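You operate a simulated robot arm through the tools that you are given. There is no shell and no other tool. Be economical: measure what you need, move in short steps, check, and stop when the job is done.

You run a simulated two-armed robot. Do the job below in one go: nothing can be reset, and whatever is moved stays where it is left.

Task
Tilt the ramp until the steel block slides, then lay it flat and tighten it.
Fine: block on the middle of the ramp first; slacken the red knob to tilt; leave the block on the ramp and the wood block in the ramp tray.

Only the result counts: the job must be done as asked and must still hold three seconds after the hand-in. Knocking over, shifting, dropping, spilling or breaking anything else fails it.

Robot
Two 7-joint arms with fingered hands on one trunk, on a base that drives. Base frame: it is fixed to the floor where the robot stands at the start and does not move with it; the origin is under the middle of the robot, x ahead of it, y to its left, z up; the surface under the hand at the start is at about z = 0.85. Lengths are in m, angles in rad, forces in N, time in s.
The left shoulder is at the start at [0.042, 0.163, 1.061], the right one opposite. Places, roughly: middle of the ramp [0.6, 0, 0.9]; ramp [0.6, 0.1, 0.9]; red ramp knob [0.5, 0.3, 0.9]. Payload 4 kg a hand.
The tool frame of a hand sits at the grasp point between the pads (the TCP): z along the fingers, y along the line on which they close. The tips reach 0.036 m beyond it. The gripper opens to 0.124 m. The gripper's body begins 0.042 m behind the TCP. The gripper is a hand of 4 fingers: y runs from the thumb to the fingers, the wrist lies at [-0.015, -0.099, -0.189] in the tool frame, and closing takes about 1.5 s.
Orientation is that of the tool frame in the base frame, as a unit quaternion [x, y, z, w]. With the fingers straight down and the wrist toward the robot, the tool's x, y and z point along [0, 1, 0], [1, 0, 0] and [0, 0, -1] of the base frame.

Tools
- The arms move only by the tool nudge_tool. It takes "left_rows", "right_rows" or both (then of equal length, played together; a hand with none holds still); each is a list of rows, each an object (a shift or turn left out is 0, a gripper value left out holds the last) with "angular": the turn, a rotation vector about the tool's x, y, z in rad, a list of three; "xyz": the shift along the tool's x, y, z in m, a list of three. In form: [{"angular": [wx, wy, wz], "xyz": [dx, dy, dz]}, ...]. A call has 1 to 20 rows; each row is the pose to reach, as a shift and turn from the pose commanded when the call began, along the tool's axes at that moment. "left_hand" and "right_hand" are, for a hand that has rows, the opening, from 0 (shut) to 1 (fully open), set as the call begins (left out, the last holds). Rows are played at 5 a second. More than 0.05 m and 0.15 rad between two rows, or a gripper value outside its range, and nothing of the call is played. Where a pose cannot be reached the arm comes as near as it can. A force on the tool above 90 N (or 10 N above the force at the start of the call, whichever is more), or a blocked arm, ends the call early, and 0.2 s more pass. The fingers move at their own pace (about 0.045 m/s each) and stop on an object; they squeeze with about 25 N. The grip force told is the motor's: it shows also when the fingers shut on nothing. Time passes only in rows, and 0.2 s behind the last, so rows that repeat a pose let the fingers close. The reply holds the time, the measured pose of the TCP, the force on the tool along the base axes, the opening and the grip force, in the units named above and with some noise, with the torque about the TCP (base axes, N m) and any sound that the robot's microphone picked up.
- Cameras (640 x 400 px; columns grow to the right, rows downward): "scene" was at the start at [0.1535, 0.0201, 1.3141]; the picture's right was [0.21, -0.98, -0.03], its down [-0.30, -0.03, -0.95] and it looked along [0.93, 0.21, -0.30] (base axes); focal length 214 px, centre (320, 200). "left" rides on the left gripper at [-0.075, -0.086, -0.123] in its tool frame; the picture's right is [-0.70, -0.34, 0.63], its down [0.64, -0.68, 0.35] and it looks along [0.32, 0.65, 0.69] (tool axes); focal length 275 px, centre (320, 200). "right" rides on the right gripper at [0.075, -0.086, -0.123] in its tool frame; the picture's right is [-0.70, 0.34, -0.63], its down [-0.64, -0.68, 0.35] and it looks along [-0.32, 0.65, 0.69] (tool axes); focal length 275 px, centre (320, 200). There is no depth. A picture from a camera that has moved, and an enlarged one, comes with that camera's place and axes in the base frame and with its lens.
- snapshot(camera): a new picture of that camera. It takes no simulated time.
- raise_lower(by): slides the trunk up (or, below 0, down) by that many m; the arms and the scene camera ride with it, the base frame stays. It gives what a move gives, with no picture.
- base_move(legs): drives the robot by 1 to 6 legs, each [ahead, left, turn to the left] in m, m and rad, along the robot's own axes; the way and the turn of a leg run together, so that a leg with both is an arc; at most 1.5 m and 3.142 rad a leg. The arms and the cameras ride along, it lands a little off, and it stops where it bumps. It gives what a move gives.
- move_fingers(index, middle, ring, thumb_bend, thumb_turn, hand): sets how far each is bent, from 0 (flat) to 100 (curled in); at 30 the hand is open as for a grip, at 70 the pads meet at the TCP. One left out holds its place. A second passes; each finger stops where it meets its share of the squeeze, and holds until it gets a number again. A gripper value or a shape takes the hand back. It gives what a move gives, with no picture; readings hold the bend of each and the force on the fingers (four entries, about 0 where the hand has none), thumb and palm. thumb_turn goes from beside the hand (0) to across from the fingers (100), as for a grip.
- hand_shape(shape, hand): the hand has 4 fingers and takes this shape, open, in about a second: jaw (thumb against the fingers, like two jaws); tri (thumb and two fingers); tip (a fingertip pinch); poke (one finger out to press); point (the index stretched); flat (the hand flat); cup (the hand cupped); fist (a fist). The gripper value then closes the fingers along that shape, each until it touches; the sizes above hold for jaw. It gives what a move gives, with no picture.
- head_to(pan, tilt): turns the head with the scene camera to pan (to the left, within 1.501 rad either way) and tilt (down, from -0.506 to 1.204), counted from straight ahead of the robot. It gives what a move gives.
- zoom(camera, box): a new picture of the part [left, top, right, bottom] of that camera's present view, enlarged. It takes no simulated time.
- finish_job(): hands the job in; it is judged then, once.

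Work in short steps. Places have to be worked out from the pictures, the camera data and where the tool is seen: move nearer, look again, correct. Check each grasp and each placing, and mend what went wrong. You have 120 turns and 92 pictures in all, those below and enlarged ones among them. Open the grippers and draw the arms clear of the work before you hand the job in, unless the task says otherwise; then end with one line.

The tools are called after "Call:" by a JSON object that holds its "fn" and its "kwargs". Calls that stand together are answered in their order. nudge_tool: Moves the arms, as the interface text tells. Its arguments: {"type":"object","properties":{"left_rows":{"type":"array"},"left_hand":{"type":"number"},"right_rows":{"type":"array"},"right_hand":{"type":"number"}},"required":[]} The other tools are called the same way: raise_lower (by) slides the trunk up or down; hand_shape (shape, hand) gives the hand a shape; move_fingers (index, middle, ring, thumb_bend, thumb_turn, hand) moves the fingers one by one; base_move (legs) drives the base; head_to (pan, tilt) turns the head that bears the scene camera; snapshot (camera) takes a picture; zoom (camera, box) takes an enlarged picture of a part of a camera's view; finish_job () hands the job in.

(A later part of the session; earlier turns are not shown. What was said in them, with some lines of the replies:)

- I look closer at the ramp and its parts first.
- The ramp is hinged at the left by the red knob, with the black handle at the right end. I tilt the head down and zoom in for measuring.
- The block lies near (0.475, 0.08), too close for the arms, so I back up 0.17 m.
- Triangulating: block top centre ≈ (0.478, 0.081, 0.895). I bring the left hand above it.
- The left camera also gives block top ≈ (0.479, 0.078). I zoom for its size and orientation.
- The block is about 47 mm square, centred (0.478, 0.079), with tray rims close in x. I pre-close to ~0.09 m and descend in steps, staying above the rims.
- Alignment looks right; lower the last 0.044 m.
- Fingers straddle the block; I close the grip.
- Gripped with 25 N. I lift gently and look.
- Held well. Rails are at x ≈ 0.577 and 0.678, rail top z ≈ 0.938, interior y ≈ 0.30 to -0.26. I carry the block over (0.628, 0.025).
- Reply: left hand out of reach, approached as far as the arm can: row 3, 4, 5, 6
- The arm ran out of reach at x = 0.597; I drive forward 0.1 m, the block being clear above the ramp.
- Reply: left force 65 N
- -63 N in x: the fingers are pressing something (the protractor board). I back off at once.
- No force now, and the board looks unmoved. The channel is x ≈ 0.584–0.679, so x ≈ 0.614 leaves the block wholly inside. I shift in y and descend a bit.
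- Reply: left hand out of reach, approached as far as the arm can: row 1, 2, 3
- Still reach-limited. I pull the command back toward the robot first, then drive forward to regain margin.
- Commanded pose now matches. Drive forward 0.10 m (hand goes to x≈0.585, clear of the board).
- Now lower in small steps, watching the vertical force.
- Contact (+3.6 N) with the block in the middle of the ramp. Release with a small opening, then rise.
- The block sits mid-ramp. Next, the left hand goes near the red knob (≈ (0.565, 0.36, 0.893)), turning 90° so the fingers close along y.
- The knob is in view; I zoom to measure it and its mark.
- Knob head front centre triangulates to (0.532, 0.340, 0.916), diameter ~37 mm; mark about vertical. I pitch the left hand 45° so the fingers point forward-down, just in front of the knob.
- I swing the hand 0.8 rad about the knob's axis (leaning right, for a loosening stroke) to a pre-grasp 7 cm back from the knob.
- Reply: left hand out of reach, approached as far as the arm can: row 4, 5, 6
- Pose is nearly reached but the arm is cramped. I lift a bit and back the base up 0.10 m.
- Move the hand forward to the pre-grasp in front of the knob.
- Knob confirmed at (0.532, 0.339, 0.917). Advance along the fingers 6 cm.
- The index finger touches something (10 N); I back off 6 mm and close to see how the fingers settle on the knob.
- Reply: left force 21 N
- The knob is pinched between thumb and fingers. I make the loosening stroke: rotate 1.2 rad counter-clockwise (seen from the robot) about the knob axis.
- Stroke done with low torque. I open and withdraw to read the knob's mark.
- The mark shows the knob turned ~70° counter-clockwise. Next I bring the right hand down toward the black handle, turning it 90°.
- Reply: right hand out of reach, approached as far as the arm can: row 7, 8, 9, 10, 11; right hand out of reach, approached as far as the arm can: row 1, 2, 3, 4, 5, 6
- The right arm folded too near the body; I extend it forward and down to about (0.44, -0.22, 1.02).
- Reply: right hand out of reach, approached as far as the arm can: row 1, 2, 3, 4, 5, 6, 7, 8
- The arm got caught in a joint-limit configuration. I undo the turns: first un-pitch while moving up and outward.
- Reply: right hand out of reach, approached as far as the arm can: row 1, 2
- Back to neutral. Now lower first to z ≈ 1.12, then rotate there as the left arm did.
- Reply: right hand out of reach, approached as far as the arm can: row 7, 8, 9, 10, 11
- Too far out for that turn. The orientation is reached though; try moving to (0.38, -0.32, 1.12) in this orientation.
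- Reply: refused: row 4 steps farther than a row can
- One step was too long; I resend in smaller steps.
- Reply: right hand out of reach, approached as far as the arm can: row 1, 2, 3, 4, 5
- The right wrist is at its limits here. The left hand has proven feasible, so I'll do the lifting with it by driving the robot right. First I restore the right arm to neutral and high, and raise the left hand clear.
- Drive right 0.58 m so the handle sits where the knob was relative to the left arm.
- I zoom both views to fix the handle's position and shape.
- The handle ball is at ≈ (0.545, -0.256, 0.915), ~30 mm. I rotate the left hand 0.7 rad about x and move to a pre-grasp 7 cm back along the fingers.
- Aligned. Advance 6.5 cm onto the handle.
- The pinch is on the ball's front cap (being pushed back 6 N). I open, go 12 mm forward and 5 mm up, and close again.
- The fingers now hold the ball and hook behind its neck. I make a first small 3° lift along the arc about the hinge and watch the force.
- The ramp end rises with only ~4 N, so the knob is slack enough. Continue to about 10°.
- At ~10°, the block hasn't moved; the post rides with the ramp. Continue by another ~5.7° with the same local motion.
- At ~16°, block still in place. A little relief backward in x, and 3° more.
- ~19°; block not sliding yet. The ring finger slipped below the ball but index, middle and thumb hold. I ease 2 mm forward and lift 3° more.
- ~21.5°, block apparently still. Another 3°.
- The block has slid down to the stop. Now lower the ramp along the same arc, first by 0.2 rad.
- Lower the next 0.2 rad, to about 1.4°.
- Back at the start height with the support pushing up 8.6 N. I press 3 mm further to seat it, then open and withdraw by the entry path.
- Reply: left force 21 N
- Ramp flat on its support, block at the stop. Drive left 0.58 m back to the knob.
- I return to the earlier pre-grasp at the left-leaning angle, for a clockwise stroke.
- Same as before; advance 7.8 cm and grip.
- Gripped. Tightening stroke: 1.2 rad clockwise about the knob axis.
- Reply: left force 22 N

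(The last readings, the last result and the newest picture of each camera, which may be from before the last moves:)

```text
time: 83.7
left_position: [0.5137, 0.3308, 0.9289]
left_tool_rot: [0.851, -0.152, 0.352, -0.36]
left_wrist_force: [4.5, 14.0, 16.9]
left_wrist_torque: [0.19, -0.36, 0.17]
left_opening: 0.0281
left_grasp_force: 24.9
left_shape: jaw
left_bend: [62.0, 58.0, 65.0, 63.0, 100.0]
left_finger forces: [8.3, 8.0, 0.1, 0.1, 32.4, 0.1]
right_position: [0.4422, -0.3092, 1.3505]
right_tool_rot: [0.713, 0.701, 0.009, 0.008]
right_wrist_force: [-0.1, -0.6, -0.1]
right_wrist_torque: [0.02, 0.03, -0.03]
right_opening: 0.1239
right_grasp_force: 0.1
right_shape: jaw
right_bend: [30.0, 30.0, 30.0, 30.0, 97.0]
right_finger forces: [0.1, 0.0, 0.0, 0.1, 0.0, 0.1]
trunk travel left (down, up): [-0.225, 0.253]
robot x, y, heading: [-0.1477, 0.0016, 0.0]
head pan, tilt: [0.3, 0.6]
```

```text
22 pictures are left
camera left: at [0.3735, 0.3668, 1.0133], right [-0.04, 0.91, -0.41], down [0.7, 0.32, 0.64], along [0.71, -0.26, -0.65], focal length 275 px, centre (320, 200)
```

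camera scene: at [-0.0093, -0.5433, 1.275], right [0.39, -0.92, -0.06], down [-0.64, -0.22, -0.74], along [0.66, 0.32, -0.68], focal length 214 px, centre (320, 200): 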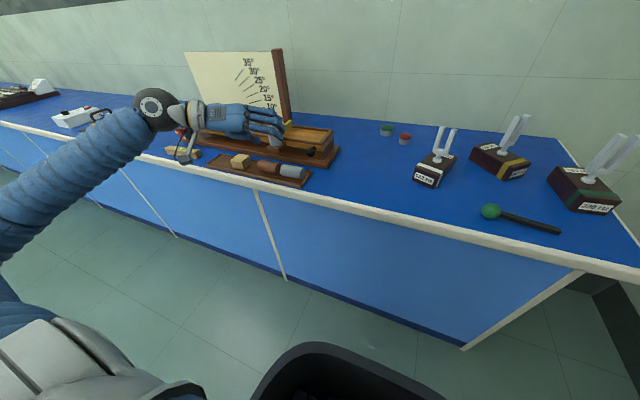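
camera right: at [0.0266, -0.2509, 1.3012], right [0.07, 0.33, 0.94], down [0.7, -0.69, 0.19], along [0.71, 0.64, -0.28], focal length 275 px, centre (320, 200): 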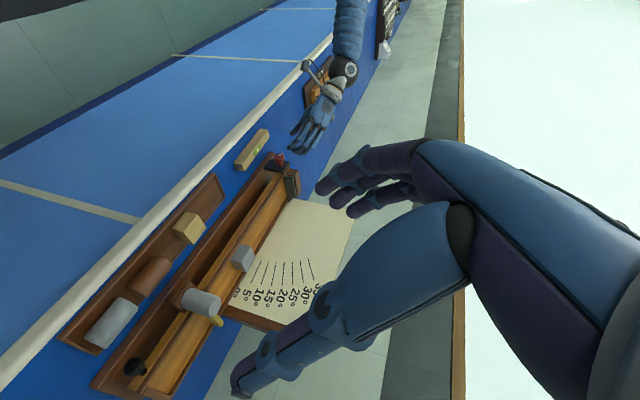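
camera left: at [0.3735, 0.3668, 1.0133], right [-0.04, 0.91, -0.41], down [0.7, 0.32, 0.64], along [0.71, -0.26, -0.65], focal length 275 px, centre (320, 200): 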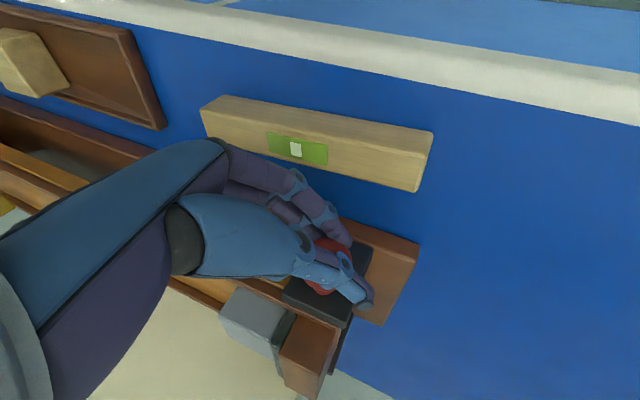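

Open, withdraw along the fingers, and read the mark.

Call:
{"fn": "nudge_tool", "kwargs": {"left_hand": 0.55, "left_rows": [{"xyz": [0, 0, 0]}, {"xyz": [0, 0, 0]}, {"xyz": [0, 0, 0]}, {"xyz": [0, 0, -0.03]}, {"xyz": [0, 0, -0.06]}]}}

Call:
{"fn": "zoom", "kwargs": {"camera": "left", "box": [300, 200, 480, 360]}}

```text
time: 84.9
left_position: [0.4705, 0.2993, 0.9573]
left_tool_rot: [0.851, -0.153, 0.351, -0.358]
left_wrist_force: [0.7, -0.1, 0.2]
left_wrist_torque: [0.01, -0.02, -0.02]
left_opening: 0.0678
left_grasp_force: 0.0
left_shape: jaw
left_bend: [40.0, 44.0, 42.0, 54.0, 100.0]
left_finger forces: [0.1, 0.1, 0.0, 0.1, 0.1, 0.1]
right_position: [0.4407, -0.3079, 1.3494]
right_tool_rot: [0.714, 0.7, 0.009, 0.008]
right_wrist_force: [0.5, -0.1, -0.1]
right_wrist_torque: [-0.03, -0.02, 0.02]
right_opening: 0.1241
right_grasp_force: 0.1
right_shape: jaw
right_bend: [30.0, 30.0, 30.0, 30.0, 97.0]
right_finger forces: [0.0, 0.1, 0.0, 0.0, 0.0, 0.0]
trunk travel left (down, up): [-0.225, 0.253]
robot x, y, heading: [-0.1446, -0.0009, -0.007]
head pan, tilt: [0.3, 0.6]
```

```text
2.50 times, centred on (390, 280) of left
camera zoom: at [0.3308, 0.3353, 1.042], right [-0.04, 0.91, -0.41], down [0.71, 0.32, 0.63], along [0.71, -0.27, -0.66], focal length 688 px, centre (145, 0)
```

zoom: 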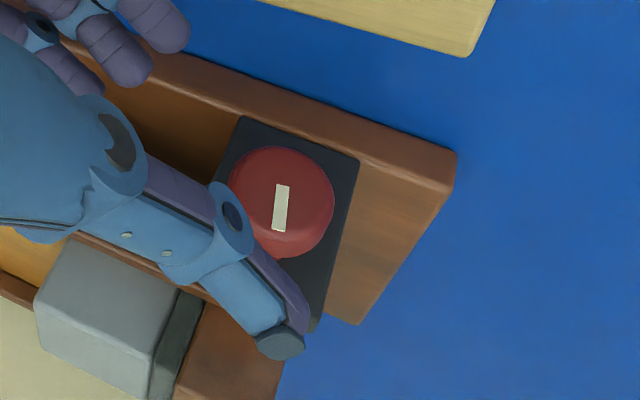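

The mark is ~12° short of its original angle, so I'll take another clockwise stroke. I swing back to the left-leaning pre-grasp.

Call:
{"fn": "nudge_tool", "kwargs": {"left_rows": [{"xyz": [-0.0036, -0.007, -0.008], "angular": [-0.0943, 0, -0.0943]}, {"xyz": [-0.0072, -0.014, -0.012], "angular": [-0.1886, 0, -0.1886]}, {"xyz": [-0.0108, -0.0211, -0.012], "angular": [-0.2829, 0, -0.2829]}, {"xyz": [-0.0144, -0.0281, -0.01], "angular": [-0.3772, 0, -0.3772]}, {"xyz": [-0.018, -0.0351, -0.006], "angular": [-0.4715, 0, -0.4715]}, {"xyz": [-0.0216, -0.0421, 0], "angular": [-0.5658, 0, -0.5658]}, {"xyz": [-0.0252, -0.0492, 0.006], "angular": [-0.66, 0, -0.66]}, {"xyz": [-0.0288, -0.0562, 0.012], "angular": [-0.7544, 0, -0.7544]}, {"xyz": [-0.0324, -0.0632, 0.0168], "angular": [-0.8487, 0, -0.8487]}]}}

Call:
{"fn": "zoom", "kwargs": {"camera": "scene", "box": [220, 110, 330, 200]}}

```text
time: 86.9
left_position: [0.4596, 0.3702, 0.9792]
left_tool_rot: [0.907, 0.074, 0.372, 0.185]
left_wrist_force: [-0.4, 0.9, 0.1]
left_wrist_torque: [-0.01, -0.02, -0.04]
left_opening: 0.068
left_grasp_force: 0.0
left_shape: jaw
left_bend: [40.0, 44.0, 42.0, 54.0, 99.0]
left_finger forces: [0.0, 0.0, 0.1, 0.0, 0.1, 0.0]
right_position: [0.4424, -0.3059, 1.3497]
right_tool_rot: [0.713, 0.701, 0.009, 0.008]
right_wrist_force: [-0.2, 0.2, 0.5]
right_wrist_torque: [-0.01, 0.02, -0.01]
right_opening: 0.1239
right_grasp_force: 0.0
right_shape: jaw
right_bend: [30.0, 30.0, 30.0, 30.0, 97.0]
right_finger forces: [0.0, 0.1, 0.0, 0.0, 0.0, 0.1]
trunk travel left (down, up): [-0.225, 0.253]
robot x, y, heading: [-0.1459, -0.0033, -0.005]
head pan, tilt: [0.3, 0.6]
```

```text
4.44 times, centred on (275, 155) of scene
camera zoom: at [-0.0057, 0.0265, 1.2745], right [0.29, -0.96, -0.04], down [-0.66, -0.16, -0.73], along [0.69, 0.24, -0.68], focal length 953 px, centre (520, 400)
```

zoom: 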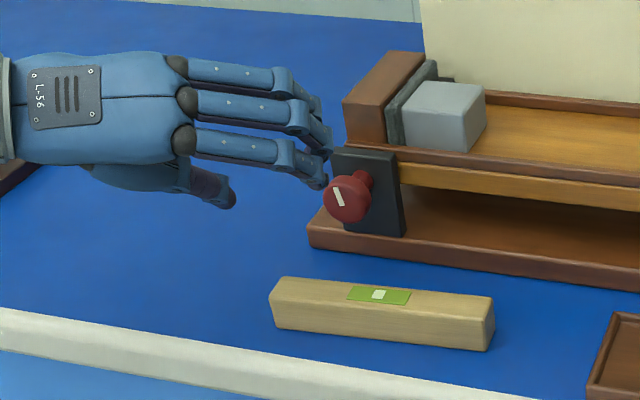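

Second stroke: advance 7.8 cm and grip.

Call:
{"fn": "nudge_tool", "kwargs": {"left_rows": [{"xyz": [0, 0, 0.03]}, {"xyz": [0, 0, 0.055]}, {"xyz": [0, 0, 0.07]}, {"xyz": [-0.0008, 0.0007, 0.078]}]}}

Call:
{"fn": "nudge_tool", "kwargs": {"left_hand": 0, "left_rows": [{"xyz": [0, 0, 0]}, {"xyz": [0, 0, 0]}, {"xyz": [0, 0, 0]}, {"xyz": [0, 0, 0]}, {"xyz": [0, 0, 0]}, {"xyz": [0, 0, 0]}]}}

Call:
{"fn": "nudge_tool", "kwargs": {"left_rows": [{"xyz": [0.0001, 0.0017, -0.0001], "angular": [0.0943, 0, 0.0943]}, {"xyz": [0.0002, 0.0033, -0.0002], "angular": [0.1886, 0, 0.1886]}, {"xyz": [0, 0.005, 0], "angular": [0.2829, 0, 0.2829]}, {"xyz": [-0.0004, 0.0066, 0.0004], "angular": [0.3772, 0, 0.3772]}, {"xyz": [-0.0008, 0.0082, 0.0008], "angular": [0.4715, 0, 0.4715]}, {"xyz": [-0.0015, 0.0096, 0.0015], "angular": [0.5658, 0, 0.5658]}]}}

Call:
{"fn": "zoom", "kwargs": {"camera": "left", "box": [240, 160, 460, 360]}}

```text
time: 87.9
left_position: [0.5142, 0.3475, 0.9251]
left_tool_rot: [0.907, 0.072, 0.372, 0.184]
left_wrist_force: [-0.6, 0.2, 0.4]
left_wrist_torque: [0.02, -0.01, -0.01]
left_opening: 0.0681
left_grasp_force: 0.0
left_shape: jaw
left_bend: [40.0, 44.0, 42.0, 54.0, 99.0]
left_finger forces: [0.0, 0.0, 0.1, 0.1, 0.0, 0.0]
right_position: [0.441, -0.3081, 1.3497]
right_tool_rot: [0.714, 0.7, 0.009, 0.008]
right_wrist_force: [0.6, 0.2, 0.0]
right_wrist_torque: [-0.04, -0.01, 0.05]
right_opening: 0.1241
right_grasp_force: 0.0
right_shape: jaw
right_bend: [30.0, 30.0, 30.0, 30.0, 97.0]
right_finger forces: [0.0, 0.1, 0.0, 0.1, 0.0, 0.0]
trunk travel left (down, up): [-0.225, 0.253]
robot x, y, heading: [-0.1473, 0.0005, 0.001]
head pan, tilt: [0.3, 0.6]
```

```text
time: 89.3
left_position: [0.5132, 0.3482, 0.925]
left_tool_rot: [0.907, 0.073, 0.372, 0.185]
left_wrist_force: [-2.5, 1.9, -8.0]
left_wrist_torque: [0.11, 0.04, -0.11]
left_opening: 0.0257
left_grasp_force: 24.8
left_shape: jaw
left_bend: [58.0, 54.0, 60.0, 65.0, 100.0]
left_finger forces: [11.3, 7.1, 3.2, 0.0, 25.4, 0.0]
right_position: [0.443, -0.3055, 1.3498]
right_tool_rot: [0.714, 0.7, 0.009, 0.007]
right_wrist_force: [0.6, 1.2, 0.8]
right_wrist_torque: [-0.01, 0.02, -0.01]
right_opening: 0.1238
right_grasp_force: 0.1
right_shape: jaw
right_bend: [30.0, 30.0, 30.0, 30.0, 97.0]
right_finger forces: [0.1, 0.0, 0.1, 0.0, 0.1, 0.0]
trunk travel left (down, up): [-0.225, 0.253]
robot x, y, heading: [-0.1514, -0.0006, 0.0]
head pan, tilt: [0.3, 0.6]
```

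```text
time: 90.7
left_position: [0.5135, 0.3391, 0.9281]
left_tool_rot: [0.906, -0.08, 0.373, -0.184]
left_wrist_force: [-1.3, 10.6, -9.2]
left_wrist_torque: [0.0, 0.01, -0.02]
left_opening: 0.0208
left_grasp_force: 24.7
left_shape: jaw
left_bend: [73.0, 57.0, 62.0, 66.0, 97.0]
left_finger forces: [6.7, 6.6, 5.2, 0.1, 21.6, 0.1]
right_position: [0.4442, -0.3067, 1.3498]
right_tool_rot: [0.713, 0.701, 0.008, 0.008]
right_wrist_force: [0.5, -0.6, -0.4]
right_wrist_torque: [-0.01, 0.02, -0.01]
right_opening: 0.1239
right_grasp_force: 0.0
right_shape: jaw
right_bend: [30.0, 30.0, 30.0, 30.0, 97.0]
right_finger forces: [0.0, 0.0, 0.0, 0.0, 0.1, 0.0]
trunk travel left (down, up): [-0.225, 0.253]
robot x, y, heading: [-0.1508, 0.001, -0.009]
head pan, tilt: [0.3, 0.6]
```

```text
2.00 times, centred on (350, 260) of left
camera zoom: at [0.3749, 0.4054, 0.993], right [-0.04, 0.68, -0.73], down [0.71, 0.54, 0.46], along [0.71, -0.5, -0.5], focal length 551 px, centre (260, 80)
```

zoom: 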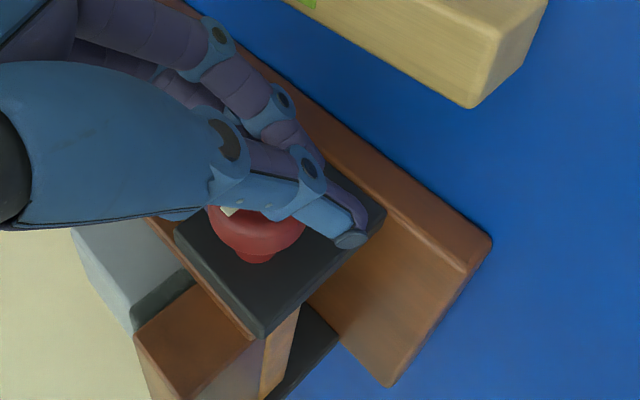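

The fingers started slipping round the knob, suggesting it reached its stop. Open, withdraw, read the mark.

Call:
{"fn": "nudge_tool", "kwargs": {"left_hand": 0.55, "left_rows": [{"xyz": [0, 0, 0]}, {"xyz": [0, 0, 0]}, {"xyz": [0, 0, 0]}, {"xyz": [0, 0, 0]}, {"xyz": [0, 0, -0.03]}, {"xyz": [0, 0, -0.06]}, {"xyz": [0, 0, -0.1]}]}}

Call:
{"fn": "zoom", "kwargs": {"camera": "left", "box": [300, 200, 480, 360]}}

Call:
{"fn": "zoom", "kwargs": {"camera": "scene", "box": [220, 110, 330, 200]}}

```text
time: 92.3
left_position: [0.4414, 0.3111, 0.9948]
left_tool_rot: [0.906, -0.08, 0.374, -0.183]
left_wrist_force: [-0.4, -0.7, 0.7]
left_wrist_torque: [0.02, -0.05, 0.0]
left_opening: 0.0676
left_grasp_force: 0.1
left_shape: jaw
left_bend: [40.0, 44.0, 42.0, 54.0, 99.0]
left_finger forces: [0.1, 0.0, 0.1, 0.0, 0.0, 0.1]
right_position: [0.4416, -0.3077, 1.351]
right_tool_rot: [0.714, 0.7, 0.01, 0.009]
right_wrist_force: [0.1, 0.5, -0.8]
right_wrist_torque: [-0.01, -0.04, -0.03]
right_opening: 0.1242
right_grasp_force: 0.1
right_shape: jaw
right_bend: [30.0, 30.0, 30.0, 30.0, 97.0]
right_finger forces: [0.1, 0.0, 0.0, 0.1, 0.0, 0.0]
trunk travel left (down, up): [-0.225, 0.253]
robot x, y, heading: [-0.1489, -0.0003, -0.005]
head pan, tilt: [0.3, 0.6]
```

```text
2.50 times, centred on (390, 280) of left
camera zoom: at [0.303, 0.3777, 1.0597], right [-0.04, 0.68, -0.73], down [0.71, 0.54, 0.46], along [0.71, -0.5, -0.5], focal length 688 px, centre (145, 0)
```

zoom: 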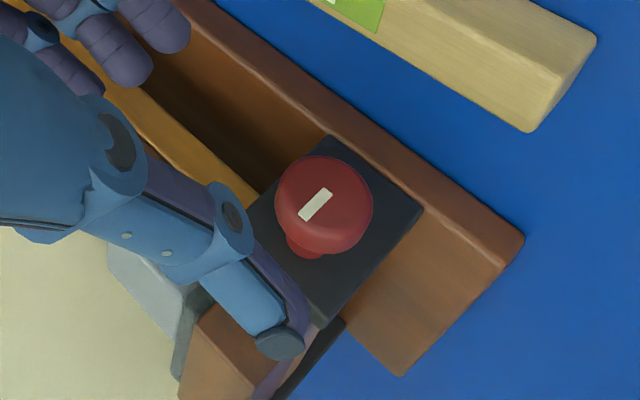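

```text
4.44 times, centred on (275, 155) of scene
camera zoom: at [-0.0072, 0.0257, 1.2749], right [0.29, -0.96, -0.04], down [-0.66, -0.16, -0.73], along [0.69, 0.24, -0.68], focal length 953 px, centre (520, 400)
```

zoom: 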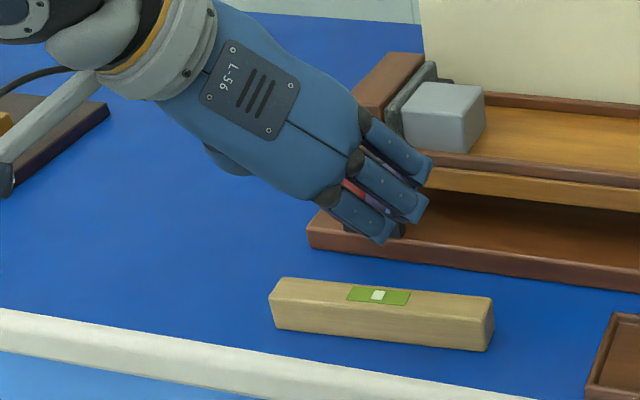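

The mark now lies parallel to the plate, as at the start. I draw the left arm up and away and compare from the head camera.

Call:
{"fn": "nudge_tool", "kwargs": {"left_rows": [{"xyz": [0, -0.01, -0.03]}, {"xyz": [0, -0.03, -0.06]}, {"xyz": [0, -0.05, -0.1]}, {"xyz": [0, -0.08, -0.13]}, {"xyz": [0, -0.11, -0.15]}]}}

Call:
{"fn": "head_to", "kwargs": {"pan": 0.1, "tilt": 0.7}}

Call:
{"fn": "zoom", "kwargs": {"camera": "scene", "box": [200, 90, 280, 150]}}

```text
time: 93.5
left_position: [0.3366, 0.3727, 1.1355]
left_tool_rot: [0.906, -0.08, 0.374, -0.182]
left_wrist_force: [0.9, 0.4, -0.8]
left_wrist_torque: [-0.01, 0.01, 0.0]
left_opening: 0.0681
left_grasp_force: 0.2
left_shape: jaw
left_bend: [40.0, 44.0, 42.0, 54.0, 99.0]
left_finger forces: [0.0, 0.0, 0.0, 0.1, 0.0, 0.0]
right_position: [0.4421, -0.3056, 1.3513]
right_tool_rot: [0.714, 0.7, 0.009, 0.009]
right_wrist_force: [-1.2, -0.6, 0.3]
right_wrist_torque: [-0.01, 0.01, 0.0]
right_opening: 0.1241
right_grasp_force: 0.0
right_shape: jaw
right_bend: [30.0, 30.0, 30.0, 30.0, 97.0]
right_finger forces: [0.0, 0.0, 0.1, 0.0, 0.0, 0.1]
trunk travel left (down, up): [-0.225, 0.253]
robot x, y, heading: [-0.1488, 0.0009, -0.003]
head pan, tilt: [0.3, 0.6]
```

```text
time: 94.2
left_position: [0.3367, 0.3723, 1.1355]
left_tool_rot: [0.906, -0.08, 0.373, -0.182]
left_wrist_force: [-0.2, -0.4, 0.2]
left_wrist_torque: [-0.01, 0.05, -0.02]
left_opening: 0.0679
left_grasp_force: 0.3
left_shape: jaw
left_bend: [40.0, 44.0, 42.0, 54.0, 99.0]
left_finger forces: [0.0, 0.1, 0.1, 0.0, 0.0, 0.0]
right_position: [0.4428, -0.308, 1.3497]
right_tool_rot: [0.714, 0.7, 0.009, 0.008]
right_wrist_force: [-0.3, -0.2, -0.3]
right_wrist_torque: [0.01, 0.02, 0.0]
right_opening: 0.1237
right_grasp_force: 0.1
right_shape: jaw
right_bend: [30.0, 30.0, 30.0, 30.0, 97.0]
right_finger forces: [0.1, 0.0, 0.1, 0.0, 0.0, 0.0]
trunk travel left (down, up): [-0.225, 0.253]
robot x, y, heading: [-0.1477, -0.0015, -0.0]
head pan, tilt: [0.099, 0.7]
```

```text
6.67 times, centred on (240, 120) of scene
camera zoom: at [-0.0071, 0.0081, 1.2661], right [0.09, -1.0, -0.02], down [-0.75, -0.06, -0.66], along [0.65, 0.07, -0.75], focal length 1430 px, centre (853, 733)
```

zoom: 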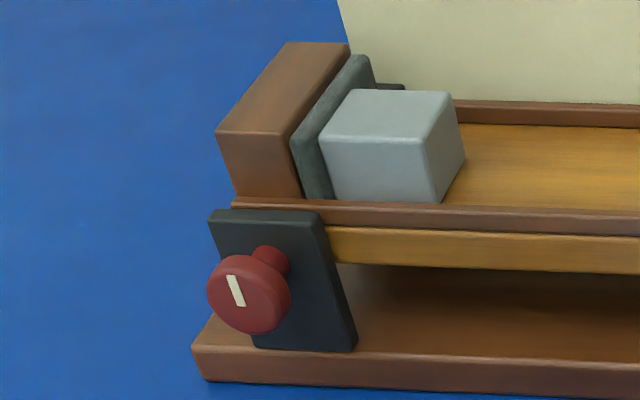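

The mark matches (or is slightly past) its original tight angle, and the block is on the ramp at the stop. One last wide look.

Call:
{"fn": "zoom", "kwargs": {"camera": "scene", "box": [0, 0, 640, 220]}}

Call:
{"fn": "zoom", "kwargs": {"camera": "scene", "box": [210, 70, 450, 200]}}

```text
1.00 times, centred on (320, 110) of scene (not enlarged: the box is as wide or as high as the picture)
camera zoom: at [-0.0071, 0.0081, 1.2661], right [0.09, -1.0, -0.02], down [-0.75, -0.06, -0.66], along [0.65, 0.07, -0.75], focal length 214 px, centre (320, 290)
```

zoom: 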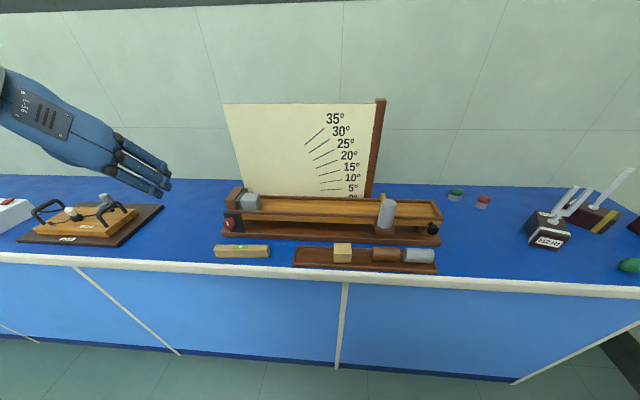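

```text
2.67 times, centred on (330, 135) of scene
camera zoom: at [-0.0071, 0.0081, 1.2661], right [0.09, -1.0, -0.02], down [-0.75, -0.06, -0.66], along [0.65, 0.07, -0.75], focal length 572 px, centre (293, 373)
```

zoom: 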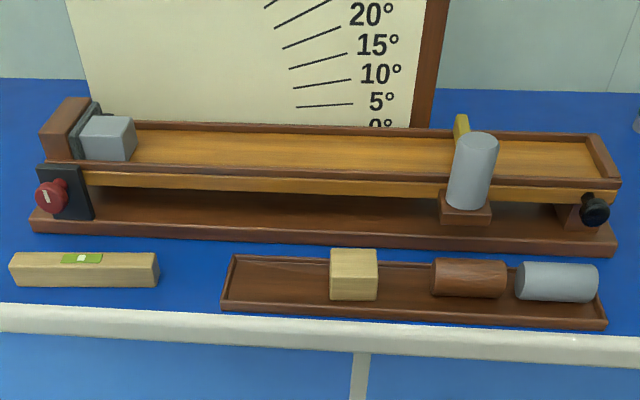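

Everything is in place: the ramp is flat, the knob is back at its tight mark, the block is on the ramp, the wood block is in its tray, and both hands are open and clear. I hand in.

Call:
{"fn": "finish_job", "kwargs": {}}

```text
The job is handed in.
```

The steel block slid to the stop when the ramp was tilted to between about 21° and 24°. The ramp is now flat again with the block still on it, and the red knob is back at its starting mark and judged tight from that mark; I did not test it by lifting the ramp.
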